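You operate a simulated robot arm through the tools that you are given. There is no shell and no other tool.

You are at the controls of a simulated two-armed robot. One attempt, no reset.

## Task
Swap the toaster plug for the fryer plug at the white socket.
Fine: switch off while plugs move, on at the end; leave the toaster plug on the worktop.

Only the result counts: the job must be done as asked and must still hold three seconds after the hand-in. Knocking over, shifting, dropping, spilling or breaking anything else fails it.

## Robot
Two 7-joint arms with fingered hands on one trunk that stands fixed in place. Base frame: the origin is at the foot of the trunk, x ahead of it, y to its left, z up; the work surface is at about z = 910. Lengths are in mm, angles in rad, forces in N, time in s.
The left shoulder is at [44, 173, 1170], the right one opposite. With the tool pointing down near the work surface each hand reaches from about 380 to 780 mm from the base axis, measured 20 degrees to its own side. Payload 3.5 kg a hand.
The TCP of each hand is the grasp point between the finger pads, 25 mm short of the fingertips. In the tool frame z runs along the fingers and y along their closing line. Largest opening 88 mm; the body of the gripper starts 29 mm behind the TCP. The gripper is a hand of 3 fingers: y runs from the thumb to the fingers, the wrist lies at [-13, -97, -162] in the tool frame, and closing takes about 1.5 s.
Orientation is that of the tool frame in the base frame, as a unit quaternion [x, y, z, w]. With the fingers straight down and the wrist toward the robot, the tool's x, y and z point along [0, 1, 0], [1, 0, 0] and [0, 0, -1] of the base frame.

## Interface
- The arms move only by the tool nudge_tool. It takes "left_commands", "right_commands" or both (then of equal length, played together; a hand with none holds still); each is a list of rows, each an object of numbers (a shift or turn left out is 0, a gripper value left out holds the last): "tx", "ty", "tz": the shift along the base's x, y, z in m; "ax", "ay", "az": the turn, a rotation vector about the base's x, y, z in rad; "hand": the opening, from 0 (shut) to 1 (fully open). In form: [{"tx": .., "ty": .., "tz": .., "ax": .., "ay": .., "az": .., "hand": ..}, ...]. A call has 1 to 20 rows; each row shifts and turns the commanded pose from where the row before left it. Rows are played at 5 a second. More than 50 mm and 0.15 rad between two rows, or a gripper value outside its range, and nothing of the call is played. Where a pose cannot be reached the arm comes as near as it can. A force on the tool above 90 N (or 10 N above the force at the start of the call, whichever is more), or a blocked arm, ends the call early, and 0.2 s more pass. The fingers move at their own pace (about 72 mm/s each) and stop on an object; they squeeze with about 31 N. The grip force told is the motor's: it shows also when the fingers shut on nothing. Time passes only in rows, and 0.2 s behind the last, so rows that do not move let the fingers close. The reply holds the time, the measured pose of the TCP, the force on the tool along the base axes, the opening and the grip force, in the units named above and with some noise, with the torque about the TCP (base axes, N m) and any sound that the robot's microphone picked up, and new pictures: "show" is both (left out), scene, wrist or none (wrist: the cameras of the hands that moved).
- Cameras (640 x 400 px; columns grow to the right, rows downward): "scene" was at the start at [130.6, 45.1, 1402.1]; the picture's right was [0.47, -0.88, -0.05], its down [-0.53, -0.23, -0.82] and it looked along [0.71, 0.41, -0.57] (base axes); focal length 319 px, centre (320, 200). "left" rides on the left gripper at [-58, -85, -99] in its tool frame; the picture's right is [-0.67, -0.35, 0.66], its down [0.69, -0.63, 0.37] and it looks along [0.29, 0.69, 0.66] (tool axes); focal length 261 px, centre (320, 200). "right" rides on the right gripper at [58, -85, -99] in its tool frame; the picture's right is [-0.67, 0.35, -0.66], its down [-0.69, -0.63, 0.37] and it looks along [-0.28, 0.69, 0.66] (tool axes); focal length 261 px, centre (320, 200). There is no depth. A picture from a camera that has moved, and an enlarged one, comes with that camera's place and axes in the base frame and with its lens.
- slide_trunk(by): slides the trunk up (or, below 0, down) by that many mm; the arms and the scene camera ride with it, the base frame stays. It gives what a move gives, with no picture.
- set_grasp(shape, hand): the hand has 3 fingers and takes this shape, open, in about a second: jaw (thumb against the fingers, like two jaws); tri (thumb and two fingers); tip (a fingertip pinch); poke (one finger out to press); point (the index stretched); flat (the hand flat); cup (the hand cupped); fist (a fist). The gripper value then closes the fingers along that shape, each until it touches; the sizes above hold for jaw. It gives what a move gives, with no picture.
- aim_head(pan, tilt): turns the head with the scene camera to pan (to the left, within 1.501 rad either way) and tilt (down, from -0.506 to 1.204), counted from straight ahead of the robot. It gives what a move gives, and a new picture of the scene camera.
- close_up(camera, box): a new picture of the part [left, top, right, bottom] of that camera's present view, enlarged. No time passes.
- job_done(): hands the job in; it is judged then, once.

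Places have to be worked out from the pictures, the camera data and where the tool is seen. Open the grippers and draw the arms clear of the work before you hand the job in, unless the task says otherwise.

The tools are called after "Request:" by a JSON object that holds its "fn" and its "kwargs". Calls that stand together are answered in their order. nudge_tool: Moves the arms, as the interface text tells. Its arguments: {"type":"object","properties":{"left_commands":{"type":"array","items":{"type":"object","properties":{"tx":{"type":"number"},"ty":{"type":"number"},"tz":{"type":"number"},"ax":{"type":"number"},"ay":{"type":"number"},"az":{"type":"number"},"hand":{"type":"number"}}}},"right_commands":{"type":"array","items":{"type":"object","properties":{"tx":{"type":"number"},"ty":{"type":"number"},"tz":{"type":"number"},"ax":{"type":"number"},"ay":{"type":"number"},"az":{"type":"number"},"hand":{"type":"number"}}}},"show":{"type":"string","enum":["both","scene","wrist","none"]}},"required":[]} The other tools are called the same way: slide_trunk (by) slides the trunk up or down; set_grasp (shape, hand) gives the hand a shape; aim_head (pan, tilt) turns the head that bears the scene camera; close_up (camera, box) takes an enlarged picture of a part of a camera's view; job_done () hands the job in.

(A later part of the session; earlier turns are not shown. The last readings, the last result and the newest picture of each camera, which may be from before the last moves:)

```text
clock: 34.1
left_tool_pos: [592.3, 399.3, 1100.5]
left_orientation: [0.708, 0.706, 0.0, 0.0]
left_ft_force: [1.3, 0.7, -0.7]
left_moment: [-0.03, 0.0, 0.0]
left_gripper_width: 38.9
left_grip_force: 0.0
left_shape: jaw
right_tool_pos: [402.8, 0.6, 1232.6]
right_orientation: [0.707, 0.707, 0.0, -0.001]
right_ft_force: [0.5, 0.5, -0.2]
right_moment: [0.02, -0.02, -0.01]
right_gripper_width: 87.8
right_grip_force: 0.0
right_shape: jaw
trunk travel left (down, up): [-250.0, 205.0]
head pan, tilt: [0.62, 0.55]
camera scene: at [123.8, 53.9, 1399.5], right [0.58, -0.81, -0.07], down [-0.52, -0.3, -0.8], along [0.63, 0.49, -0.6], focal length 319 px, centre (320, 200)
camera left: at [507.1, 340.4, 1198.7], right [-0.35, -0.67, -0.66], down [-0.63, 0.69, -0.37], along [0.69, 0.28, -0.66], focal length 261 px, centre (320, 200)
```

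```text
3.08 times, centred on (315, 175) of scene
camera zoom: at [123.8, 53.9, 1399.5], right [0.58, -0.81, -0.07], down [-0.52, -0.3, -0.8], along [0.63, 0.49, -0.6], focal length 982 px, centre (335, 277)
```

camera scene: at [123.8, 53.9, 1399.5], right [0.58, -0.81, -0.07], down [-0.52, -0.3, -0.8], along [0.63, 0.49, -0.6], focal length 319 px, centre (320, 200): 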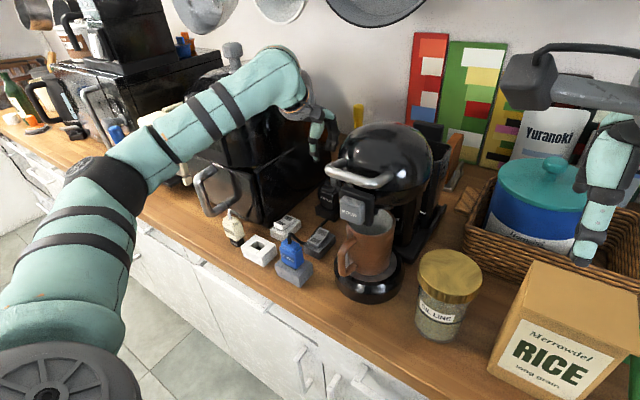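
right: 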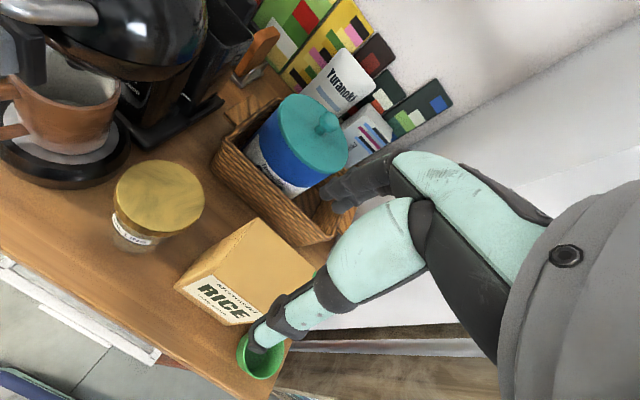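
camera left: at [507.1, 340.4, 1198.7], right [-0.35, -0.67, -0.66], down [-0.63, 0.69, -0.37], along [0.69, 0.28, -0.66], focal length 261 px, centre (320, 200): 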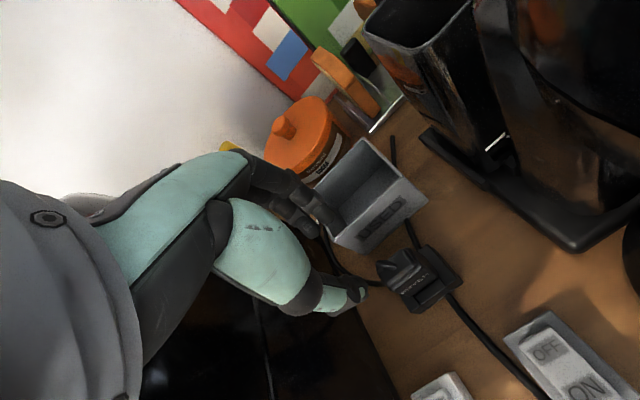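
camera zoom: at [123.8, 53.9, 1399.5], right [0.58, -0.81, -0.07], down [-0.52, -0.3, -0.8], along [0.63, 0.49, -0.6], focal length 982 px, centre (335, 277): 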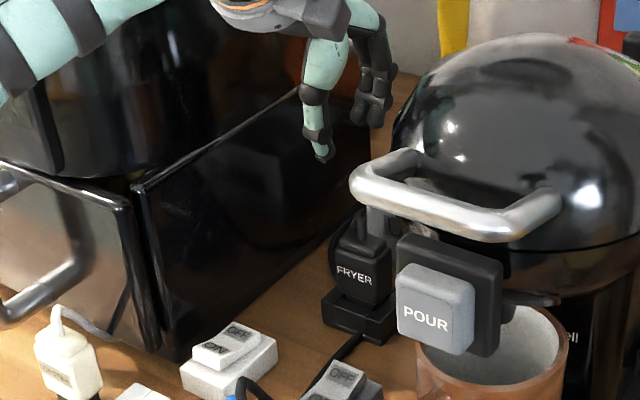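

The fryer plug is right below. I'll hover at the same height I used over the toaster plug (TCP z≈1062) so I can compare the two wrist pictures directly.

Request:
{"fn": "nudge_tool", "kwargs": {"left_commands": [{"tx": 0.008, "ty": -0.001, "tz": -0.013}, {"tx": 0.007, "tz": -0.013}, {"tz": -0.012}, {"tz": 0.0}]}}

Request:
{"fn": "close_up", "kwargs": {"camera": "left", "box": [280, 170, 480, 370]}}

Request:
{"fn": "close_up", "kwargs": {"camera": "scene", "box": [260, 120, 370, 240]}}

```text
clock: 35.1
left_tool_pos: [607.8, 397.5, 1062.7]
left_orientation: [0.708, 0.706, -0.001, 0.0]
left_ft_force: [-0.1, -0.1, 0.5]
left_moment: [0.01, 0.01, -0.01]
left_gripper_width: 39.1
left_grip_force: 0.1
left_shape: jaw
right_tool_pos: [403.0, 1.5, 1233.3]
right_orientation: [0.707, 0.707, 0.001, -0.001]
right_ft_force: [0.2, -0.7, 0.9]
right_moment: [0.0, -0.03, 0.02]
right_gripper_width: 87.5
right_grip_force: 0.0
right_shape: jaw
trunk travel left (down, up): [-250.0, 205.0]
head pan, tilt: [0.62, 0.55]
camera scene: at [123.7, 54.3, 1399.5], right [0.58, -0.81, -0.07], down [-0.52, -0.3, -0.8], along [0.63, 0.49, -0.6], focal length 319 px, centre (320, 200)
camera left: at [523.9, 339.7, 1160.8], right [-0.35, -0.67, -0.66], down [-0.63, 0.69, -0.37], along [0.69, 0.28, -0.66], focal length 261 px, centre (320, 200)
```

scene: 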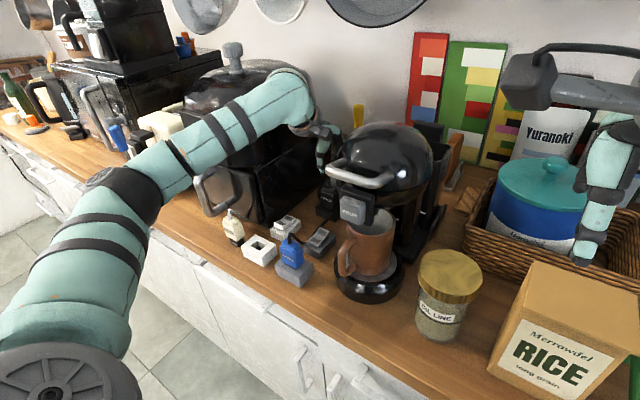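
left: 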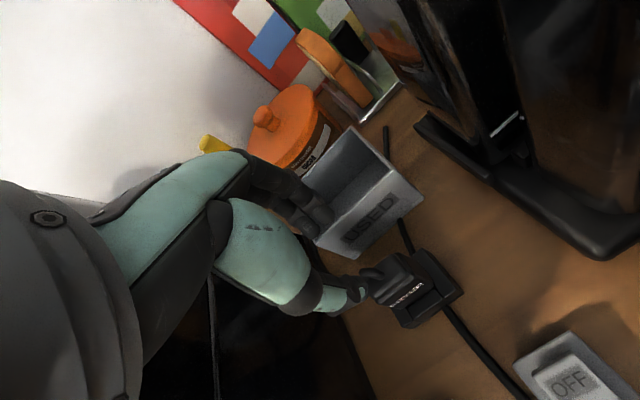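

```text
2.00 times, centred on (380, 270) of left
camera zoom: at [523.9, 339.7, 1160.8], right [-0.35, -0.67, -0.66], down [-0.63, 0.69, -0.37], along [0.69, 0.28, -0.66], focal length 521 px, centre (200, 60)
```

zoom: 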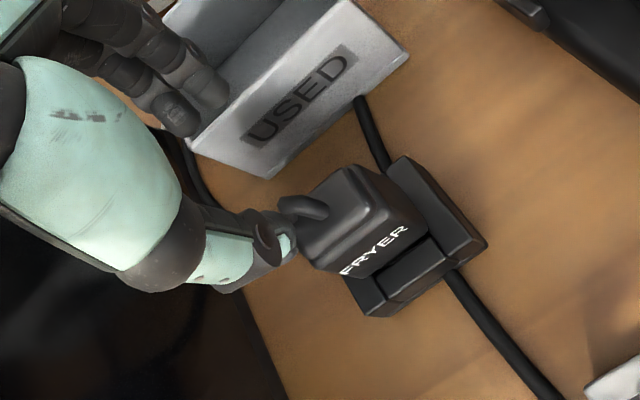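

```text
3.33 times, centred on (315, 180) of scene
camera zoom: at [123.7, 54.3, 1399.5], right [0.58, -0.81, -0.07], down [-0.52, -0.3, -0.8], along [0.63, 0.49, -0.6], focal length 1064 px, centre (337, 267)
```

zoom: 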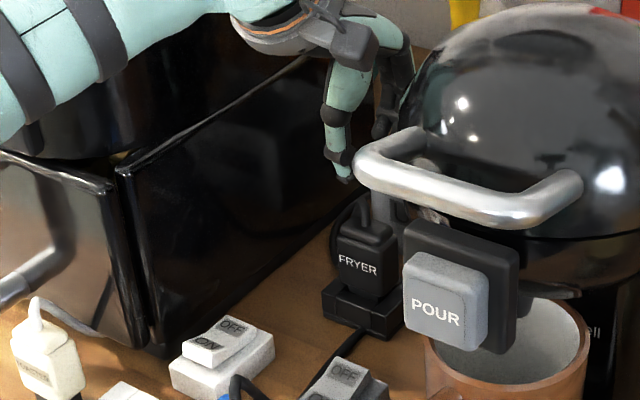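

I'll enlarge the wrist view of the fryer plug for precise corners.

Request:
{"fn": "close_up", "kwargs": {"camera": "left", "box": [350, 240, 470, 335]}}

Request:
{"fn": "close_up", "kwargs": {"camera": "scene", "box": [300, 170, 350, 230]}}

```text
4.21 times, centred on (410, 288) of left
camera zoom: at [523.9, 339.7, 1160.8], right [-0.35, -0.67, -0.66], down [-0.63, 0.69, -0.37], along [0.69, 0.28, -0.66], focal length 1098 px, centre (-59, -168)
```

zoom: 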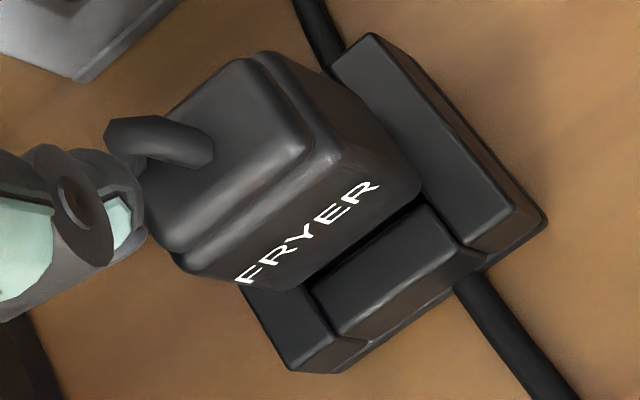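

```text
6.67 times, centred on (325, 200) of scene
camera zoom: at [123.7, 54.3, 1399.5], right [0.58, -0.81, -0.07], down [-0.52, -0.3, -0.8], along [0.63, 0.49, -0.6], focal length 2127 px, centre (287, 200)
```

zoom: 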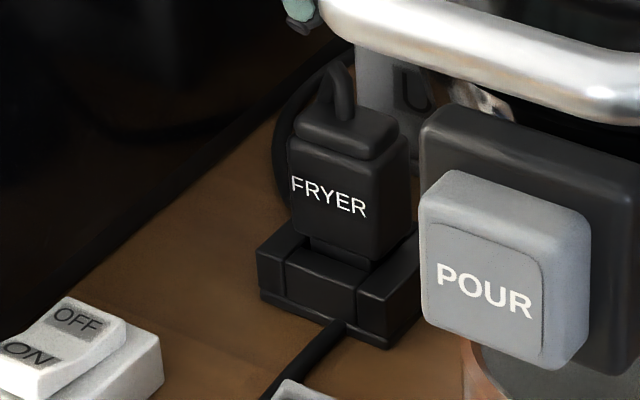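

Combining views, the fryer plug centre is at about (602, 400). I'll align there and descend part way, watching forces.

Request:
{"fn": "nudge_tool", "kwargs": {"left_commands": [{"tx": -0.006, "ty": 0.0025}, {"tz": -0.015}, {"tz": -0.015}, {"tz": -0.015}, {"tz": -0.01}, {"tz": 0.0}]}}

Request:
{"fn": "close_up", "kwargs": {"camera": "left", "box": [250, 150, 450, 350]}}

Request:
{"fn": "close_up", "kwargs": {"camera": "scene", "box": [290, 150, 360, 230]}}

```text
clock: 36.5
left_tool_pos: [601.6, 401.2, 1008.0]
left_orientation: [0.708, 0.706, -0.001, 0.0]
left_ft_force: [0.2, -0.6, 0.5]
left_moment: [0.01, 0.01, -0.01]
left_gripper_width: 38.8
left_grip_force: 0.1
left_shape: jaw
right_tool_pos: [403.9, 0.4, 1234.2]
right_orientation: [0.707, 0.707, 0.0, 0.0]
right_ft_force: [-0.2, -0.7, -0.9]
right_moment: [0.01, 0.0, 0.01]
right_gripper_width: 87.5
right_grip_force: 0.1
right_shape: jaw
trunk travel left (down, up): [-250.0, 205.0]
head pan, tilt: [0.62, 0.55]
camera scene: at [123.5, 54.3, 1399.5], right [0.58, -0.81, -0.06], down [-0.52, -0.3, -0.8], along [0.63, 0.49, -0.6], focal length 319 px, centre (320, 200)
camera left: at [516.7, 342.9, 1106.3], right [-0.35, -0.67, -0.66], down [-0.63, 0.69, -0.37], along [0.69, 0.28, -0.66], focal length 261 px, centre (320, 200)
```

scene: 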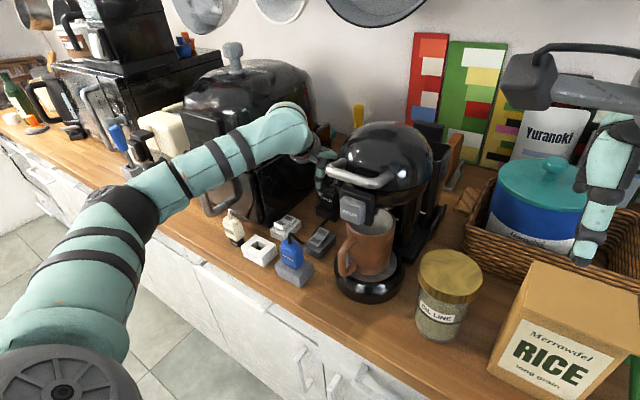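
left: 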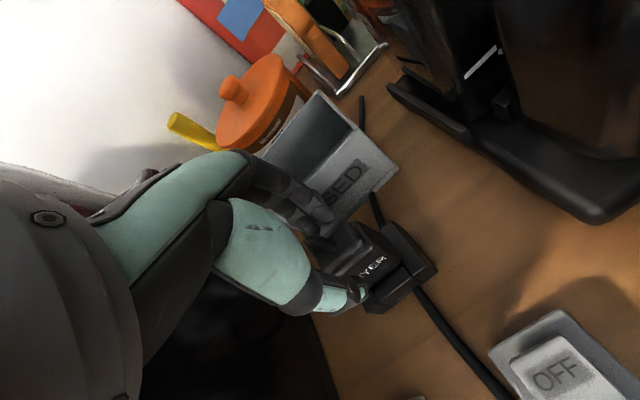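

```text
2.00 times, centred on (350, 250) of left
camera zoom: at [516.7, 342.9, 1106.3], right [-0.35, -0.67, -0.66], down [-0.63, 0.69, -0.37], along [0.69, 0.28, -0.66], focal length 521 px, centre (260, 100)
```

zoom: 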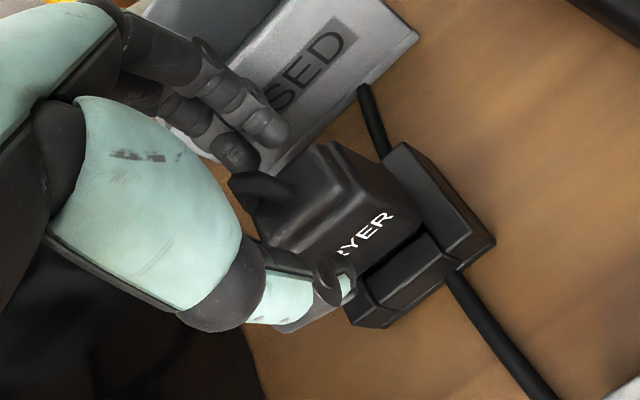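

```text
5.00 times, centred on (325, 190) of scene
camera zoom: at [123.5, 54.3, 1399.5], right [0.58, -0.81, -0.06], down [-0.52, -0.3, -0.8], along [0.63, 0.49, -0.6], focal length 1596 px, centre (295, 250)
```

zoom: 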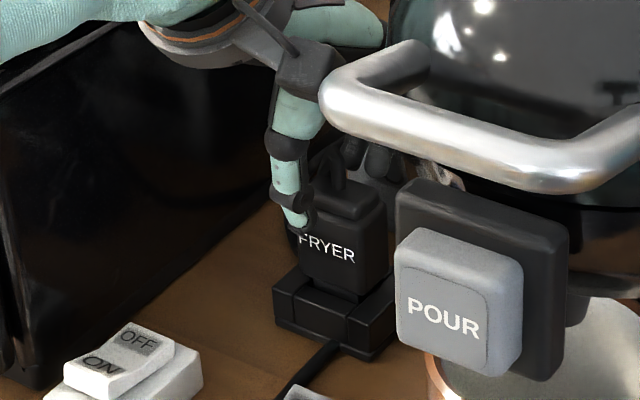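

The fryer base's right-front corner at (583, 374) corresponds to the white socket's corner at (395, 422), so the plug centre should be at about (601, 402), and it seems to sit ~10 mm lower. The fingers straddle it well, so I'll descend further in small steps.

Request:
{"fn": "nudge_tool", "kwargs": {"left_commands": [{"tz": -0.007}, {"tz": -0.007}, {"tz": -0.005}, {"tz": -0.004}, {"tz": 0.0}]}}

Request:
{"fn": "close_up", "kwargs": {"camera": "left", "box": [250, 150, 450, 350]}}

Request:
{"fn": "close_up", "kwargs": {"camera": "scene", "box": [290, 150, 360, 230]}}

```text
clock: 37.7
left_tool_pos: [601.8, 401.5, 985.5]
left_orientation: [0.707, 0.707, -0.001, 0.0]
left_ft_force: [-0.4, -0.2, 0.3]
left_moment: [0.01, -0.04, 0.0]
left_gripper_width: 39.1
left_grip_force: 0.0
left_shape: jaw
right_tool_pos: [403.6, 0.8, 1233.8]
right_orientation: [0.707, 0.707, 0.0, 0.0]
right_ft_force: [1.1, -0.6, -0.3]
right_moment: [0.03, -0.02, -0.02]
right_gripper_width: 87.4
right_grip_force: 0.1
right_shape: jaw
trunk travel left (down, up): [-250.0, 205.0]
head pan, tilt: [0.62, 0.55]
camera scene: at [123.6, 54.3, 1399.5], right [0.58, -0.81, -0.06], down [-0.52, -0.3, -0.8], along [0.63, 0.49, -0.6], focal length 319 px, centre (320, 200)
camera left: at [516.4, 343.7, 1083.7], right [-0.35, -0.67, -0.66], down [-0.63, 0.69, -0.37], along [0.69, 0.28, -0.66], focal length 261 px, centre (320, 200)
```

scene: 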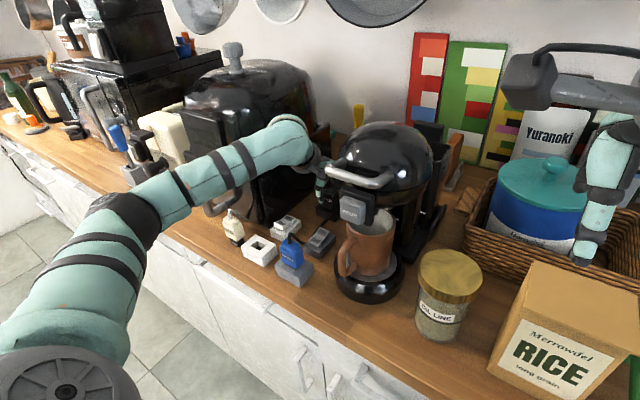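
left: 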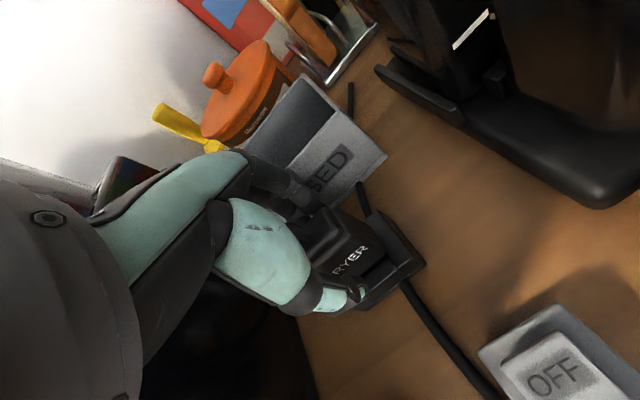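

```text
2.00 times, centred on (350, 250) of left
camera zoom: at [516.4, 343.7, 1083.7], right [-0.35, -0.67, -0.66], down [-0.63, 0.69, -0.37], along [0.69, 0.28, -0.66], focal length 521 px, centre (260, 100)
```

zoom: 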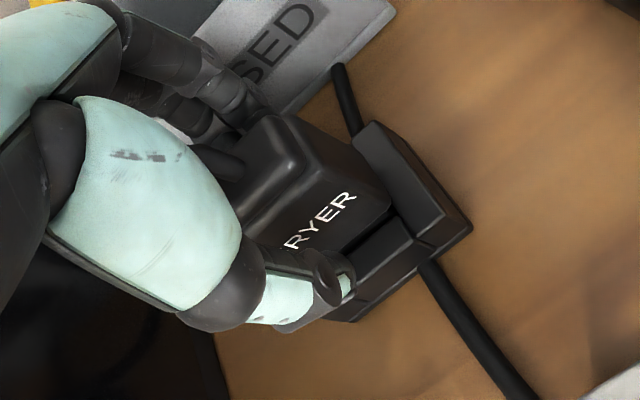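

```text
5.00 times, centred on (325, 190) of scene
camera zoom: at [123.6, 54.3, 1399.5], right [0.58, -0.81, -0.06], down [-0.52, -0.3, -0.8], along [0.63, 0.49, -0.6], focal length 1596 px, centre (295, 250)
```

zoom: 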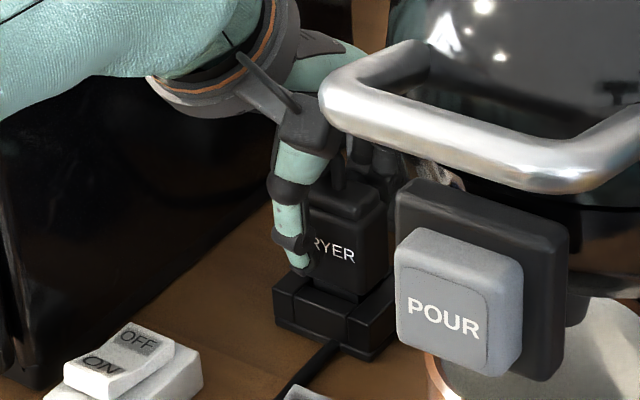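

The base corner reads consistently at (584, 374), which gives a plug centre of about (603.5, 401.3). I'll shift +2 mm in x, go down 8 mm more, then close.

Request:
{"fn": "nudge_tool", "kwargs": {"left_commands": [{"tx": 0.002, "tz": -0.004}, {"tz": -0.004}, {"tz": 0.0}, {"hand": 0.0}, {"tz": 0.0}, {"tz": 0.0}, {"tz": 0.0}, {"tz": 0.0}, {"tz": 0.0}, {"tz": 0.0}]}}

Request:
{"fn": "close_up", "kwargs": {"camera": "left", "box": [250, 150, 450, 350]}}

Request:
{"fn": "close_up", "kwargs": {"camera": "scene", "box": [290, 150, 360, 230]}}

```text
clock: 39.9
left_tool_pos: [603.0, 401.2, 978.7]
left_orientation: [0.707, 0.707, 0.0, 0.001]
left_ft_force: [-0.1, 0.9, -0.4]
left_moment: [0.01, 0.05, -0.02]
left_gripper_width: 20.1
left_grip_force: 31.1
left_shape: jaw
right_tool_pos: [403.6, 1.1, 1233.7]
right_orientation: [0.707, 0.707, 0.0, -0.001]
right_ft_force: [0.9, 0.8, 0.1]
right_moment: [0.0, -0.03, 0.0]
right_gripper_width: 87.6
right_grip_force: 0.0
right_shape: jaw
trunk travel left (down, up): [-250.0, 205.0]
head pan, tilt: [0.62, 0.55]
camera scene: at [123.7, 54.4, 1399.5], right [0.58, -0.81, -0.06], down [-0.52, -0.3, -0.8], along [0.63, 0.49, -0.6], focal length 319 px, centre (320, 200)
camera left: at [518.8, 342.1, 1076.3], right [-0.35, -0.67, -0.66], down [-0.63, 0.69, -0.37], along [0.69, 0.28, -0.66], focal length 261 px, centre (320, 200)
```

scene: 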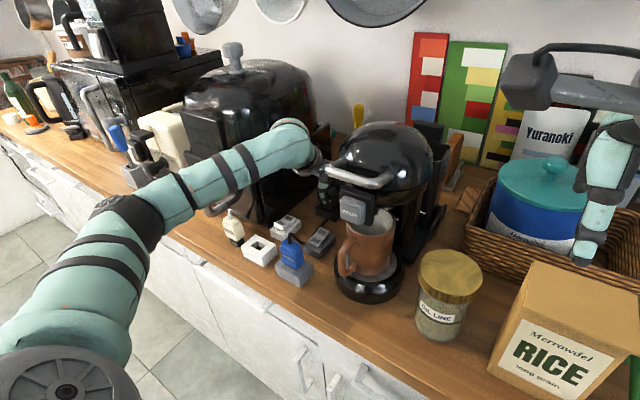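
left: 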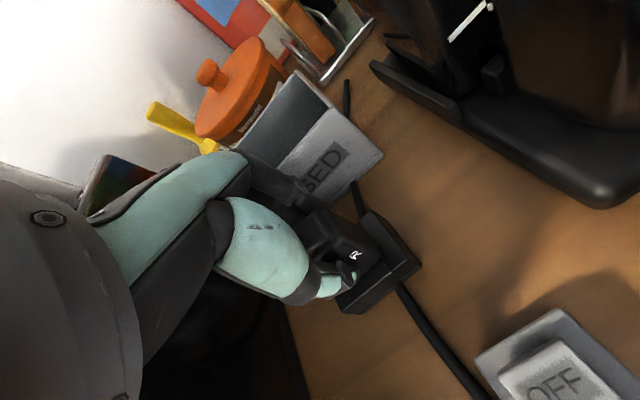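

```text
2.00 times, centred on (350, 250) of left
camera zoom: at [518.8, 342.1, 1076.3], right [-0.35, -0.67, -0.66], down [-0.63, 0.69, -0.37], along [0.69, 0.28, -0.66], focal length 521 px, centre (260, 100)
```

zoom: 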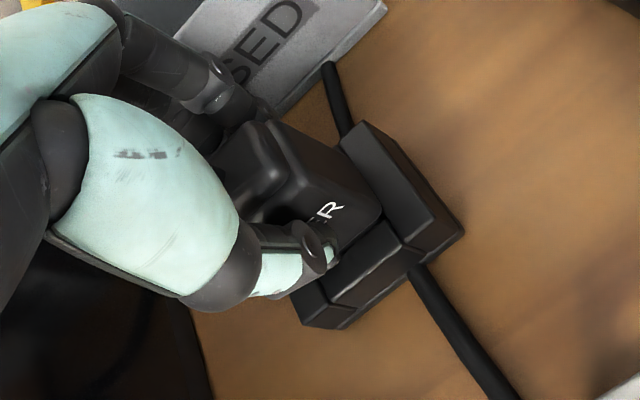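

```text
5.00 times, centred on (325, 190) of scene
camera zoom: at [123.7, 54.4, 1399.5], right [0.58, -0.81, -0.06], down [-0.52, -0.3, -0.8], along [0.63, 0.49, -0.6], focal length 1596 px, centre (295, 250)
```

zoom: 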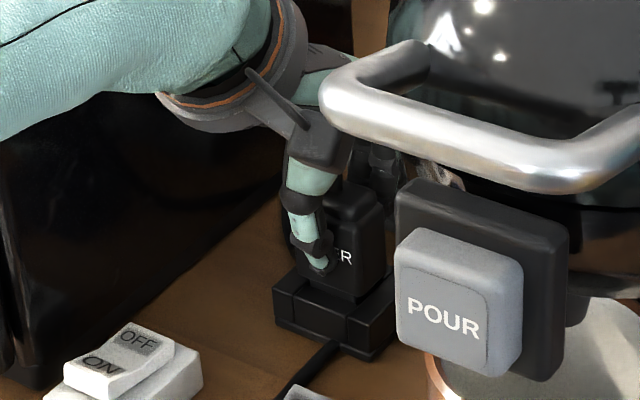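

The fryer plug is gripped (20.1 mm, 31 N) at TCP (603.0, 401.2, 978.7), essentially the same grip as on the toaster plug. I'll pull it straight up out of the base.

Request:
{"fn": "nudge_tool", "kwargs": {"left_commands": [{"tz": 0.004}, {"tz": 0.004}, {"tz": 0.006}, {"tz": 0.008}, {"tz": 0.008}, {"tz": 0.01}, {"tz": 0.0}]}}

Request:
{"fn": "close_up", "kwargs": {"camera": "left", "box": [250, 150, 450, 350]}}

Request:
{"fn": "close_up", "kwargs": {"camera": "scene", "box": [290, 150, 360, 230]}}

```text
clock: 41.5
left_tool_pos: [605.8, 401.0, 1015.9]
left_orientation: [0.708, 0.706, 0.001, 0.0]
left_ft_force: [-0.1, 0.0, -0.2]
left_moment: [0.01, 0.03, -0.02]
left_gripper_width: 19.6
left_grip_force: 31.5
left_shape: jaw
right_tool_pos: [403.8, 0.4, 1234.1]
right_orientation: [0.707, 0.708, -0.001, -0.001]
right_ft_force: [-0.2, 0.0, -0.3]
right_moment: [-0.01, 0.01, -0.01]
right_gripper_width: 87.5
right_grip_force: 0.1
right_shape: jaw
trunk travel left (down, up): [-250.0, 205.0]
head pan, tilt: [0.62, 0.55]
camera scene: at [123.8, 54.5, 1399.5], right [0.58, -0.81, -0.06], down [-0.52, -0.3, -0.8], along [0.63, 0.49, -0.6], focal length 319 px, centre (320, 200)
camera left: at [520.2, 342.7, 1114.6], right [-0.35, -0.67, -0.66], down [-0.63, 0.69, -0.37], along [0.69, 0.28, -0.66], focal length 261 px, centre (320, 200)
```

scene: 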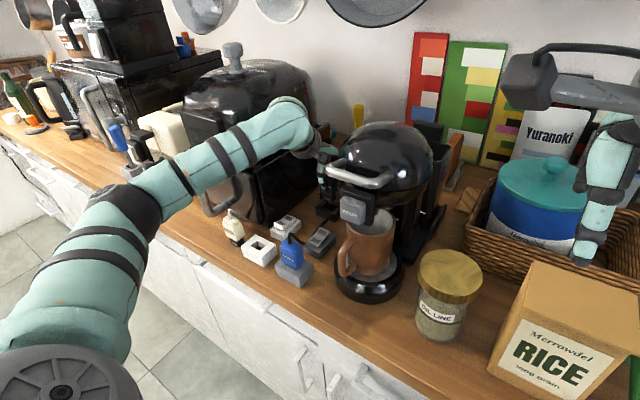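
left: 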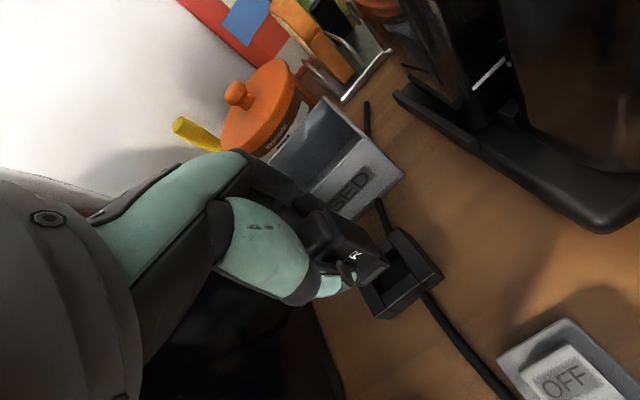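

```text
2.00 times, centred on (350, 250) of left
camera zoom: at [520.2, 342.7, 1114.6], right [-0.35, -0.67, -0.66], down [-0.63, 0.69, -0.37], along [0.69, 0.28, -0.66], focal length 521 px, centre (260, 100)
```

zoom: 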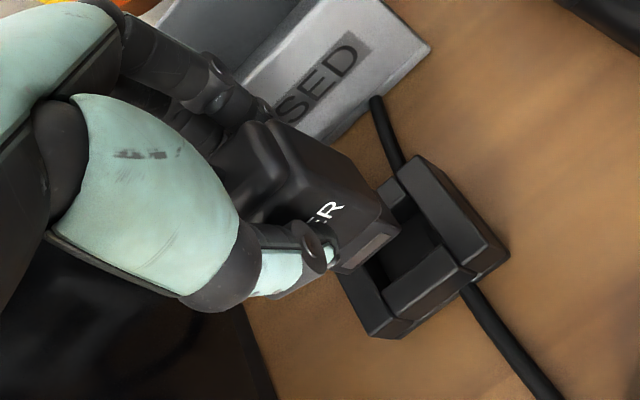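

```text
5.00 times, centred on (325, 190) of scene
camera zoom: at [123.8, 54.5, 1399.5], right [0.58, -0.81, -0.06], down [-0.52, -0.3, -0.8], along [0.63, 0.49, -0.6], focal length 1596 px, centre (295, 250)
```

zoom: 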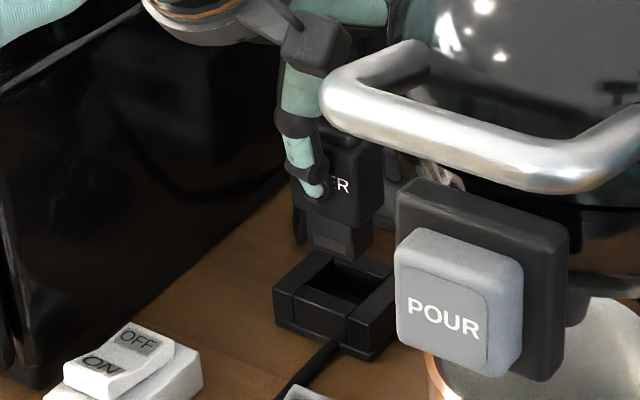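

The plug is out with its nose clear of the base. I'll raise it and carry it back over the switch to hover above the white socket.

Request:
{"fn": "nudge_tool", "kwargs": {"left_commands": [{"tz": 0.03}, {"tz": 0.03}, {"tx": -0.03, "ty": 0.007}, {"tx": -0.033, "ty": 0.009}, {"tx": -0.033, "ty": 0.009}, {"tx": -0.033, "ty": 0.009}, {"tx": -0.033, "ty": 0.009}, {"tx": -0.029, "ty": 0.006}, {"tz": 0.0}]}}

```text
clock: 43.5
left_tool_pos: [416.6, 448.7, 1078.0]
left_orientation: [0.708, 0.706, 0.0, 0.0]
left_ft_force: [0.8, -0.1, -0.4]
left_moment: [-0.02, 0.0, 0.0]
left_gripper_width: 19.8
left_grip_force: 31.2
left_shape: jaw
right_tool_pos: [404.9, 1.2, 1233.6]
right_orientation: [0.708, 0.707, 0.0, -0.002]
right_ft_force: [0.4, 1.0, 1.1]
right_moment: [0.0, -0.01, -0.02]
right_gripper_width: 87.6
right_grip_force: 0.1
right_shape: jaw
trunk travel left (down, up): [-250.0, 205.0]
head pan, tilt: [0.62, 0.55]
camera scene: at [124.2, 55.2, 1399.4], right [0.58, -0.81, -0.06], down [-0.52, -0.3, -0.8], along [0.63, 0.49, -0.6], focal length 319 px, centre (320, 200)
camera left: at [331.3, 390.4, 1177.0], right [-0.35, -0.67, -0.66], down [-0.63, 0.69, -0.37], along [0.69, 0.28, -0.66], focal length 261 px, centre (320, 200)
```

scene: 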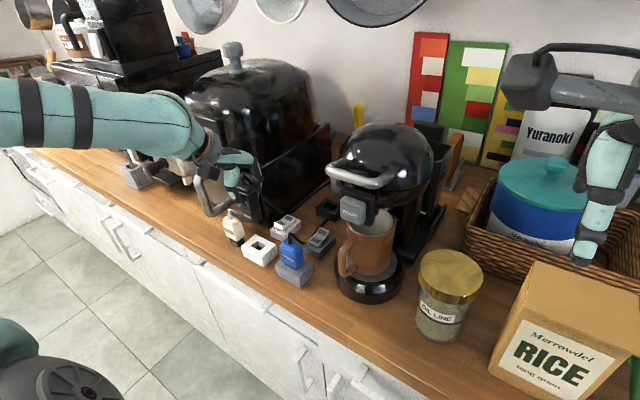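
left: 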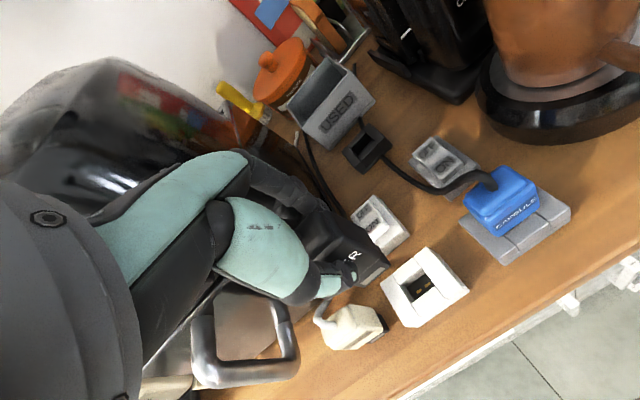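

The plug is above the white socket. I'll take the same zoom as I did with the toaster plug in hand, to compare how each sits in the fingers.

Request:
{"fn": "close_up", "kwargs": {"camera": "left", "box": [280, 160, 480, 340]}}

Request:
{"fn": "close_up", "kwargs": {"camera": "scene", "box": [195, 140, 295, 270]}}

```text
2.22 times, centred on (380, 250) of left
camera zoom: at [331.3, 390.4, 1177.0], right [-0.35, -0.67, -0.66], down [-0.63, 0.69, -0.37], along [0.69, 0.28, -0.66], focal length 579 px, centre (187, 89)
```

zoom: 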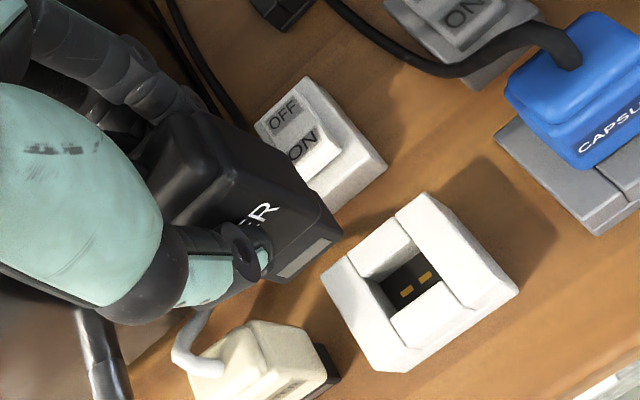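

```text
3.08 times, centred on (245, 205) of scene
camera zoom: at [124.2, 55.2, 1399.4], right [0.58, -0.81, -0.06], down [-0.52, -0.3, -0.8], along [0.63, 0.49, -0.6], focal length 982 px, centre (551, 185)
```

zoom: 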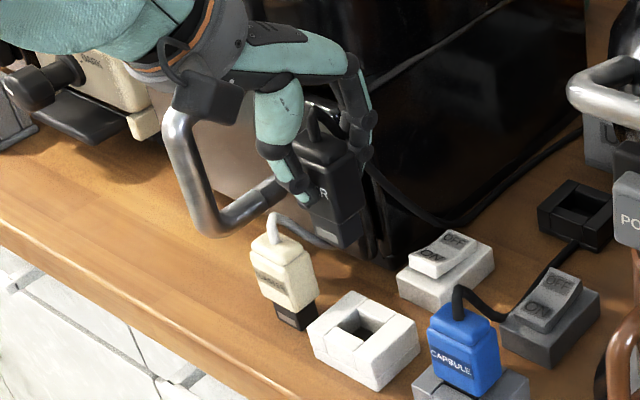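

The plug sits nearly the same in the fingers, about 1 mm more in +y and ~4 mm lower. I'll shift −2.5 mm in y, let the arm settle, and re-measure.

Request:
{"fn": "nudge_tool", "kwargs": {"left_commands": [{"ty": -0.0025}, {"tz": 0.0}, {"tz": 0.0}, {"tz": 0.0}], "show": "none"}}

Request:
{"fn": "nudge_tool", "kwargs": {"left_commands": [{"tz": 0.0}], "show": "none"}}

Request:
{"fn": "nudge_tool", "kwargs": {"left_commands": [{"tz": 0.0}], "show": "none"}}

```text
clock: 44.5
left_tool_pos: [415.8, 446.3, 1078.3]
left_orientation: [0.708, 0.706, -0.001, 0.0]
left_ft_force: [-0.3, 0.2, 0.0]
left_moment: [0.01, -0.01, 0.0]
left_gripper_width: 19.6
left_grip_force: 31.1
left_shape: jaw
right_tool_pos: [403.8, 1.0, 1233.6]
right_orientation: [0.707, 0.707, -0.001, 0.0]
right_ft_force: [-0.9, -0.1, -0.1]
right_moment: [-0.03, 0.0, -0.02]
right_gripper_width: 87.9
right_grip_force: 0.1
right_shape: jaw
trunk travel left (down, up): [-250.0, 205.0]
head pan, tilt: [0.62, 0.55]
```

```text
clock: 44.9
left_tool_pos: [414.3, 446.0, 1079.3]
left_orientation: [0.708, 0.706, 0.0, -0.001]
left_ft_force: [-0.8, 0.1, -1.0]
left_moment: [0.0, 0.04, -0.02]
left_gripper_width: 19.3
left_grip_force: 31.1
left_shape: jaw
right_tool_pos: [403.9, 2.4, 1233.0]
right_orientation: [0.707, 0.707, 0.0, 0.0]
right_ft_force: [0.4, -0.3, -0.3]
right_moment: [-0.01, -0.02, 0.02]
right_gripper_width: 87.7
right_grip_force: 0.0
right_shape: jaw
trunk travel left (down, up): [-250.0, 205.0]
head pan, tilt: [0.62, 0.55]
```

```text
clock: 45.3
left_tool_pos: [415.5, 446.1, 1079.1]
left_orientation: [0.708, 0.706, 0.0, 0.0]
left_ft_force: [-0.5, -0.1, -0.2]
left_moment: [0.0, -0.06, -0.01]
left_gripper_width: 19.5
left_grip_force: 30.8
left_shape: jaw
right_tool_pos: [403.9, 0.7, 1234.9]
right_orientation: [0.707, 0.707, -0.001, -0.001]
right_ft_force: [-0.3, 0.7, -0.5]
right_moment: [-0.01, 0.0, -0.01]
right_gripper_width: 87.4
right_grip_force: 0.1
right_shape: jaw
trunk travel left (down, up): [-250.0, 205.0]
head pan, tilt: [0.62, 0.55]
```

The averaged reading is (415.2, 446.1, 1078.9) and the target is about (412.7, 448.3). I'll correct and lower until the nose is ~10 mm above the socket's top, then check visually.

Request:
{"fn": "nudge_tool", "kwargs": {"left_commands": [{"tx": -0.0025, "ty": 0.0022}, {"tz": -0.02}, {"tz": -0.02}, {"tz": -0.018}, {"tz": 0.0}, {"tz": 0.0}]}}

Request:
{"fn": "close_up", "kwargs": {"camera": "left", "box": [280, 200, 480, 340]}}

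Request:
{"fn": "close_up", "kwargs": {"camera": "scene", "box": [215, 180, 295, 280]}}

Request:
{"fn": "nudge_tool", "kwargs": {"left_commands": [{"tz": 0.0}], "show": "none"}}

```text
clock: 46.7
left_tool_pos: [411.5, 452.1, 1021.3]
left_orientation: [0.708, 0.707, -0.001, 0.0]
left_ft_force: [0.0, -0.6, -0.7]
left_moment: [0.0, -0.01, 0.01]
left_gripper_width: 19.7
left_grip_force: 30.9
left_shape: jaw
right_tool_pos: [404.0, 1.2, 1233.8]
right_orientation: [0.708, 0.707, -0.001, 0.0]
right_ft_force: [0.4, -0.4, -1.0]
right_moment: [0.0, 0.0, 0.0]
right_gripper_width: 87.4
right_grip_force: 0.1
right_shape: jaw
trunk travel left (down, up): [-250.0, 205.0]
head pan, tilt: [0.62, 0.55]
camera scene: at [123.6, 54.4, 1399.5], right [0.58, -0.81, -0.06], down [-0.52, -0.3, -0.8], along [0.63, 0.49, -0.6], focal length 319 px, centre (320, 200)
camera left: at [326.6, 393.5, 1118.9], right [-0.35, -0.67, -0.66], down [-0.63, 0.69, -0.37], along [0.69, 0.28, -0.66], focal length 261 px, centre (320, 200)
```

scene: 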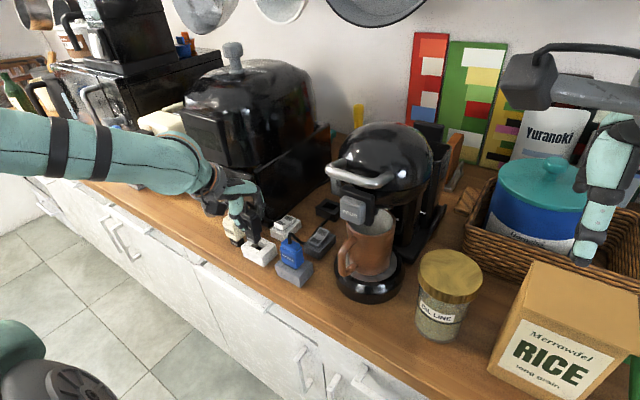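
left: 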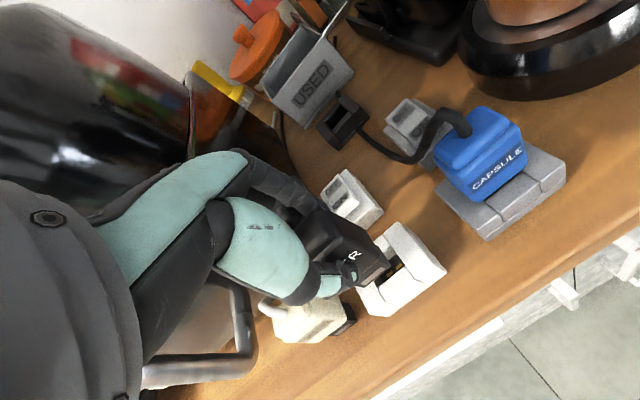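

```text
2.86 times, centred on (380, 270) of left
camera zoom: at [326.6, 393.5, 1118.9], right [-0.35, -0.67, -0.66], down [-0.63, 0.69, -0.37], along [0.69, 0.28, -0.66], focal length 745 px, centre (149, 0)
```

zoom: 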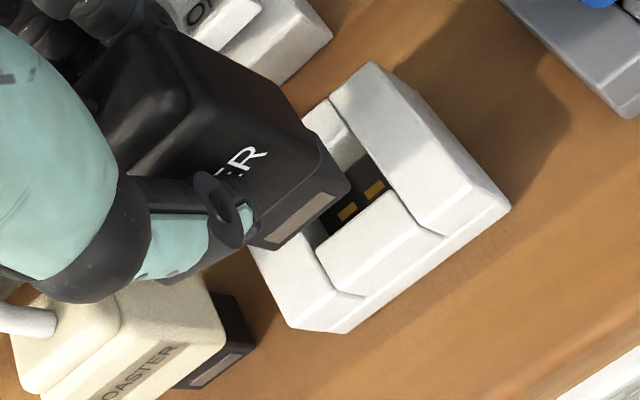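

```text
4.00 times, centred on (255, 230) of scene
camera zoom: at [123.6, 54.4, 1399.5], right [0.58, -0.81, -0.06], down [-0.52, -0.3, -0.8], along [0.63, 0.49, -0.6], focal length 1276 px, centre (580, 80)
```

zoom: 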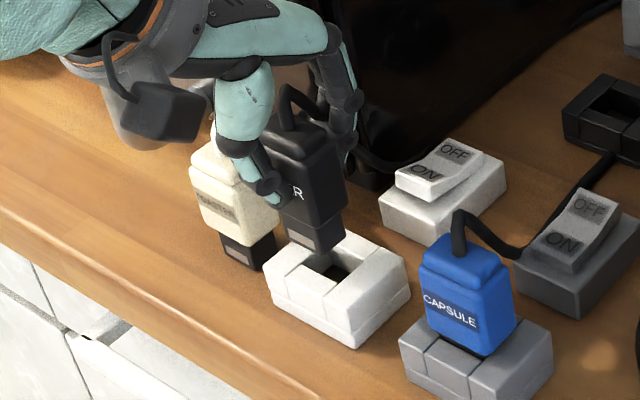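

```text
clock: 47.1
left_tool_pos: [411.8, 451.0, 1020.9]
left_orientation: [0.707, 0.707, 0.0, 0.0]
left_ft_force: [-0.1, 0.4, -0.8]
left_moment: [-0.01, 0.0, 0.0]
left_gripper_width: 19.4
left_grip_force: 30.5
left_shape: jaw
right_tool_pos: [402.6, 0.9, 1233.6]
right_orientation: [0.707, 0.708, -0.002, 0.0]
right_ft_force: [0.5, 0.6, 0.2]
right_moment: [0.01, -0.01, 0.04]
right_gripper_width: 87.7
right_grip_force: 0.0
right_shape: jaw
trunk travel left (down, up): [-250.0, 205.0]
head pan, tilt: [0.62, 0.55]
```

Comparing socket features with the toaster-lift picture, and from the measured pose, the hand is about 3 mm too far in +y. I'll correct and re-measure.

Request:
{"fn": "nudge_tool", "kwargs": {"left_commands": [{"ty": -0.0032, "tx": 0.0008}, {"tz": 0.0}, {"tz": 0.0}], "show": "none"}}

Request:
{"fn": "nudge_tool", "kwargs": {"left_commands": [{"tz": 0.0}, {"tz": 0.0}], "show": "none"}}

Request:
{"fn": "close_up", "kwargs": {"camera": "left", "box": [280, 200, 480, 340]}}

Request:
{"fn": "close_up", "kwargs": {"camera": "scene", "box": [225, 200, 285, 270]}}

```text
clock: 47.9
left_tool_pos: [411.5, 448.9, 1020.5]
left_orientation: [0.707, 0.707, 0.0, 0.0]
left_ft_force: [-0.2, -0.2, 0.0]
left_moment: [-0.02, -0.01, -0.01]
left_gripper_width: 19.8
left_grip_force: 31.6
left_shape: jaw
right_tool_pos: [403.9, 0.1, 1234.5]
right_orientation: [0.707, 0.707, 0.0, -0.001]
right_ft_force: [-0.3, -0.1, -0.8]
right_moment: [-0.01, 0.01, 0.04]
right_gripper_width: 87.5
right_grip_force: 0.1
right_shape: jaw
trunk travel left (down, up): [-250.0, 205.0]
head pan, tilt: [0.62, 0.55]
```

```text
clock: 48.5
left_tool_pos: [411.8, 449.4, 1020.5]
left_orientation: [0.708, 0.707, 0.0, 0.0]
left_ft_force: [0.0, 0.3, -1.2]
left_moment: [-0.01, 0.01, 0.02]
left_gripper_width: 19.8
left_grip_force: 31.1
left_shape: jaw
right_tool_pos: [404.1, -0.2, 1233.2]
right_orientation: [0.707, 0.707, -0.001, -0.001]
right_ft_force: [-0.9, 0.4, -1.0]
right_moment: [0.0, 0.05, 0.02]
right_gripper_width: 87.7
right_grip_force: 0.0
right_shape: jaw
trunk travel left (down, up): [-250.0, 205.0]
head pan, tilt: [0.62, 0.55]
```

```text
2.86 times, centred on (380, 270) of left
camera zoom: at [326.7, 390.4, 1118.0], right [-0.35, -0.67, -0.66], down [-0.63, 0.69, -0.37], along [0.69, 0.28, -0.66], focal length 745 px, centre (149, 0)
```

zoom: 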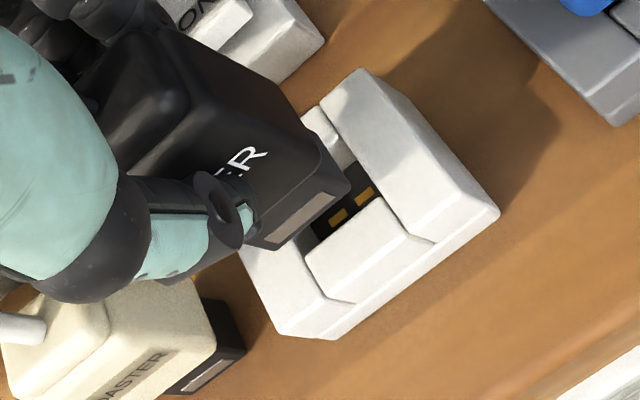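

```text
5.71 times, centred on (255, 235) of scene
camera zoom: at [123.6, 54.4, 1399.5], right [0.58, -0.81, -0.06], down [-0.52, -0.3, -0.8], along [0.63, 0.49, -0.6], focal length 1824 px, centre (691, 0)
```

zoom: 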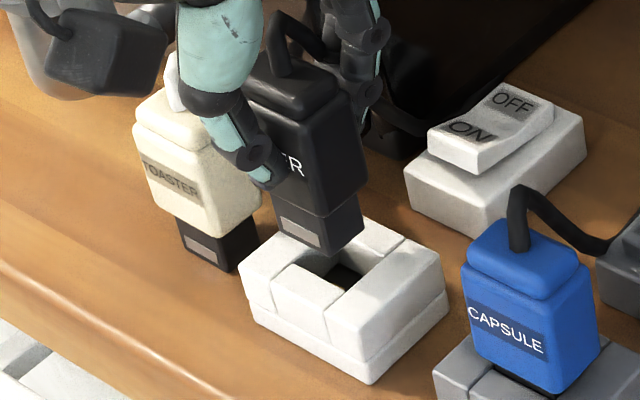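

The hand now seems within ~1.5 mm. I'll zoom deeper on the nose and the well in both views to judge the remaining offset.

Request:
{"fn": "close_up", "kwargs": {"camera": "scene", "box": [235, 225, 270, 255]}}

Request:
{"fn": "close_up", "kwargs": {"camera": "left", "box": [345, 225, 450, 320]}}

```text
13.33 times, centred on (252, 240) of scene
camera zoom: at [123.6, 54.4, 1399.5], right [0.58, -0.81, -0.06], down [-0.52, -0.3, -0.8], along [0.63, 0.49, -0.6], focal length 4255 px, centre (1220, -333)
```

zoom: 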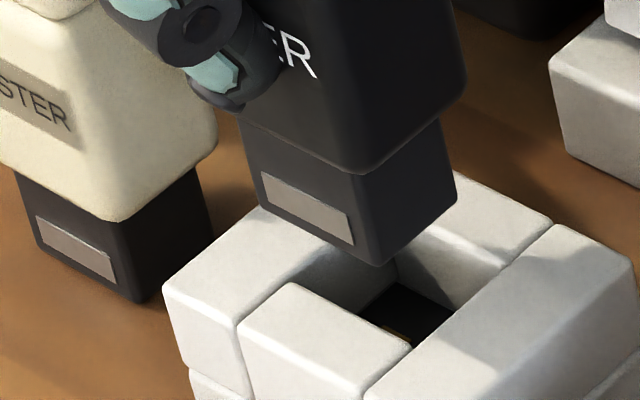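

```text
4.21 times, centred on (398, 272) of left
camera zoom: at [326.7, 390.4, 1118.0], right [-0.35, -0.67, -0.66], down [-0.63, 0.69, -0.37], along [0.69, 0.28, -0.66], focal length 1098 px, centre (-6, -105)
```

zoom: 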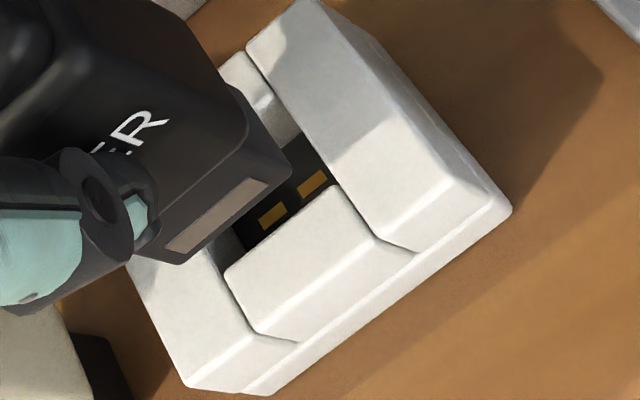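

Analysis of both views puts the nose about 14–15 mm above the socket's rim, aligned within ~1–2 mm: it needs about +1.5 mm in x and −0.6 mm in y. I'll apply that and lower 11 mm to just above the rim.

Request:
{"fn": "nudge_tool", "kwargs": {"left_commands": [{"tx": 0.0015, "ty": -0.0006}, {"tz": -0.006}, {"tz": -0.005}, {"tz": 0.0}, {"tz": 0.0}], "show": "none"}}

Request:
{"fn": "close_up", "kwargs": {"camera": "scene", "box": [235, 225, 270, 255]}}

Request:
{"fn": "close_up", "kwargs": {"camera": "left", "box": [345, 225, 450, 320]}}

```text
clock: 49.7
left_tool_pos: [412.2, 447.4, 1008.5]
left_orientation: [0.708, 0.706, 0.0, 0.0]
left_ft_force: [0.1, 0.3, -0.9]
left_moment: [-0.01, -0.01, 0.01]
left_gripper_width: 19.7
left_grip_force: 31.0
left_shape: jaw
right_tool_pos: [405.5, 1.9, 1233.7]
right_orientation: [0.707, 0.707, 0.0, -0.001]
right_ft_force: [0.2, 0.5, 0.0]
right_moment: [-0.03, 0.0, -0.04]
right_gripper_width: 87.5
right_grip_force: 0.1
right_shape: jaw
trunk travel left (down, up): [-250.0, 205.0]
head pan, tilt: [0.62, 0.55]
```

```text
13.33 times, centred on (252, 240) of scene
camera zoom: at [123.6, 54.4, 1399.5], right [0.58, -0.81, -0.06], down [-0.52, -0.3, -0.8], along [0.63, 0.49, -0.6], focal length 4255 px, centre (1220, -333)
```

zoom: 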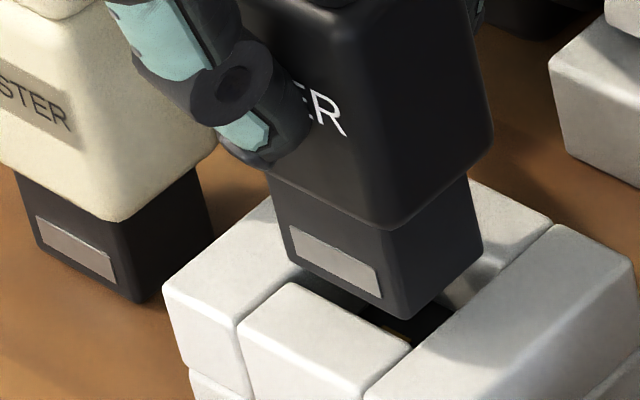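

```text
4.21 times, centred on (398, 272) of left
camera zoom: at [328.2, 389.2, 1106.2], right [-0.35, -0.67, -0.66], down [-0.63, 0.69, -0.37], along [0.69, 0.28, -0.66], focal length 1098 px, centre (-6, -105)
```

zoom: 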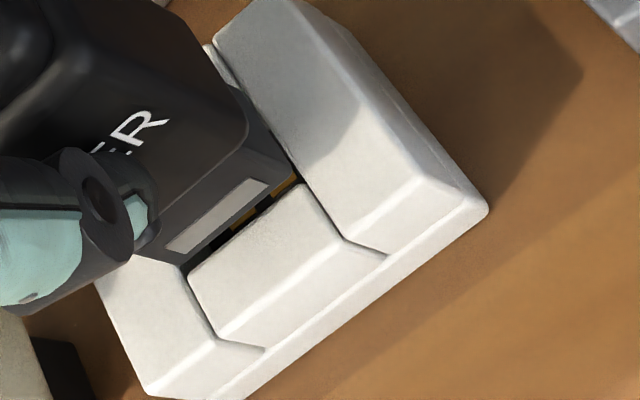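

The views together give about 7 mm still to the rim, and the nose needs about +1.7 mm in y and +1.8 mm in x to centre over the well. I'll apply this, lower 3 mm, and look again.

Request:
{"fn": "nudge_tool", "kwargs": {"left_commands": [{"tx": 0.0018, "ty": 0.0017}, {"tz": -0.003}, {"tz": 0.0}, {"tz": 0.0}], "show": "none"}}

Request:
{"fn": "close_up", "kwargs": {"camera": "scene", "box": [235, 225, 270, 255]}}

Request:
{"fn": "close_up", "kwargs": {"camera": "left", "box": [345, 225, 450, 320]}}

```text
clock: 50.7
left_tool_pos: [415.4, 448.5, 1005.5]
left_orientation: [0.707, 0.707, 0.001, 0.0]
left_ft_force: [-0.8, -0.4, -0.4]
left_moment: [0.0, 0.0, 0.0]
left_gripper_width: 19.6
left_grip_force: 30.4
left_shape: jaw
right_tool_pos: [404.1, 1.6, 1233.8]
right_orientation: [0.707, 0.707, -0.001, -0.001]
right_ft_force: [-0.2, 0.2, -1.0]
right_moment: [0.0, 0.0, -0.01]
right_gripper_width: 87.5
right_grip_force: 0.2
right_shape: jaw
trunk travel left (down, up): [-250.0, 205.0]
head pan, tilt: [0.62, 0.55]
```

```text
13.33 times, centred on (252, 240) of scene
camera zoom: at [123.6, 54.4, 1399.5], right [0.58, -0.81, -0.06], down [-0.52, -0.3, -0.8], along [0.63, 0.49, -0.6], focal length 4255 px, centre (1220, -333)
```

zoom: 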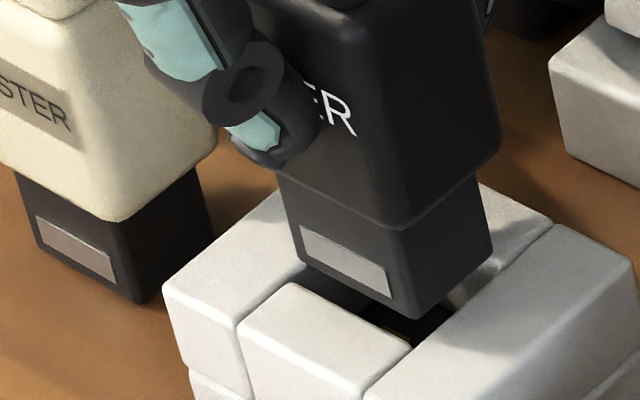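

```text
4.21 times, centred on (398, 272) of left
camera zoom: at [330.7, 390.1, 1103.7], right [-0.35, -0.67, -0.66], down [-0.63, 0.69, -0.37], along [0.69, 0.28, -0.66], focal length 1098 px, centre (-6, -105)
```

zoom: 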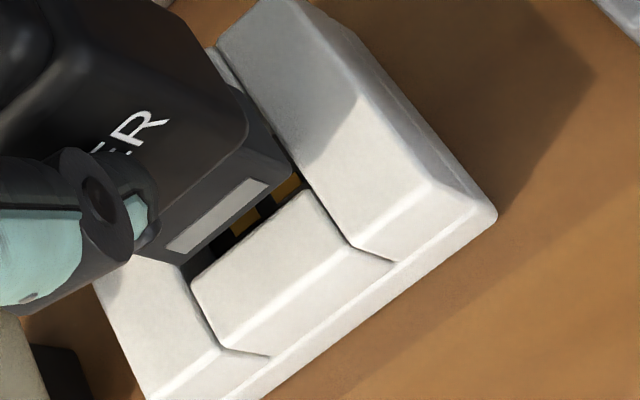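

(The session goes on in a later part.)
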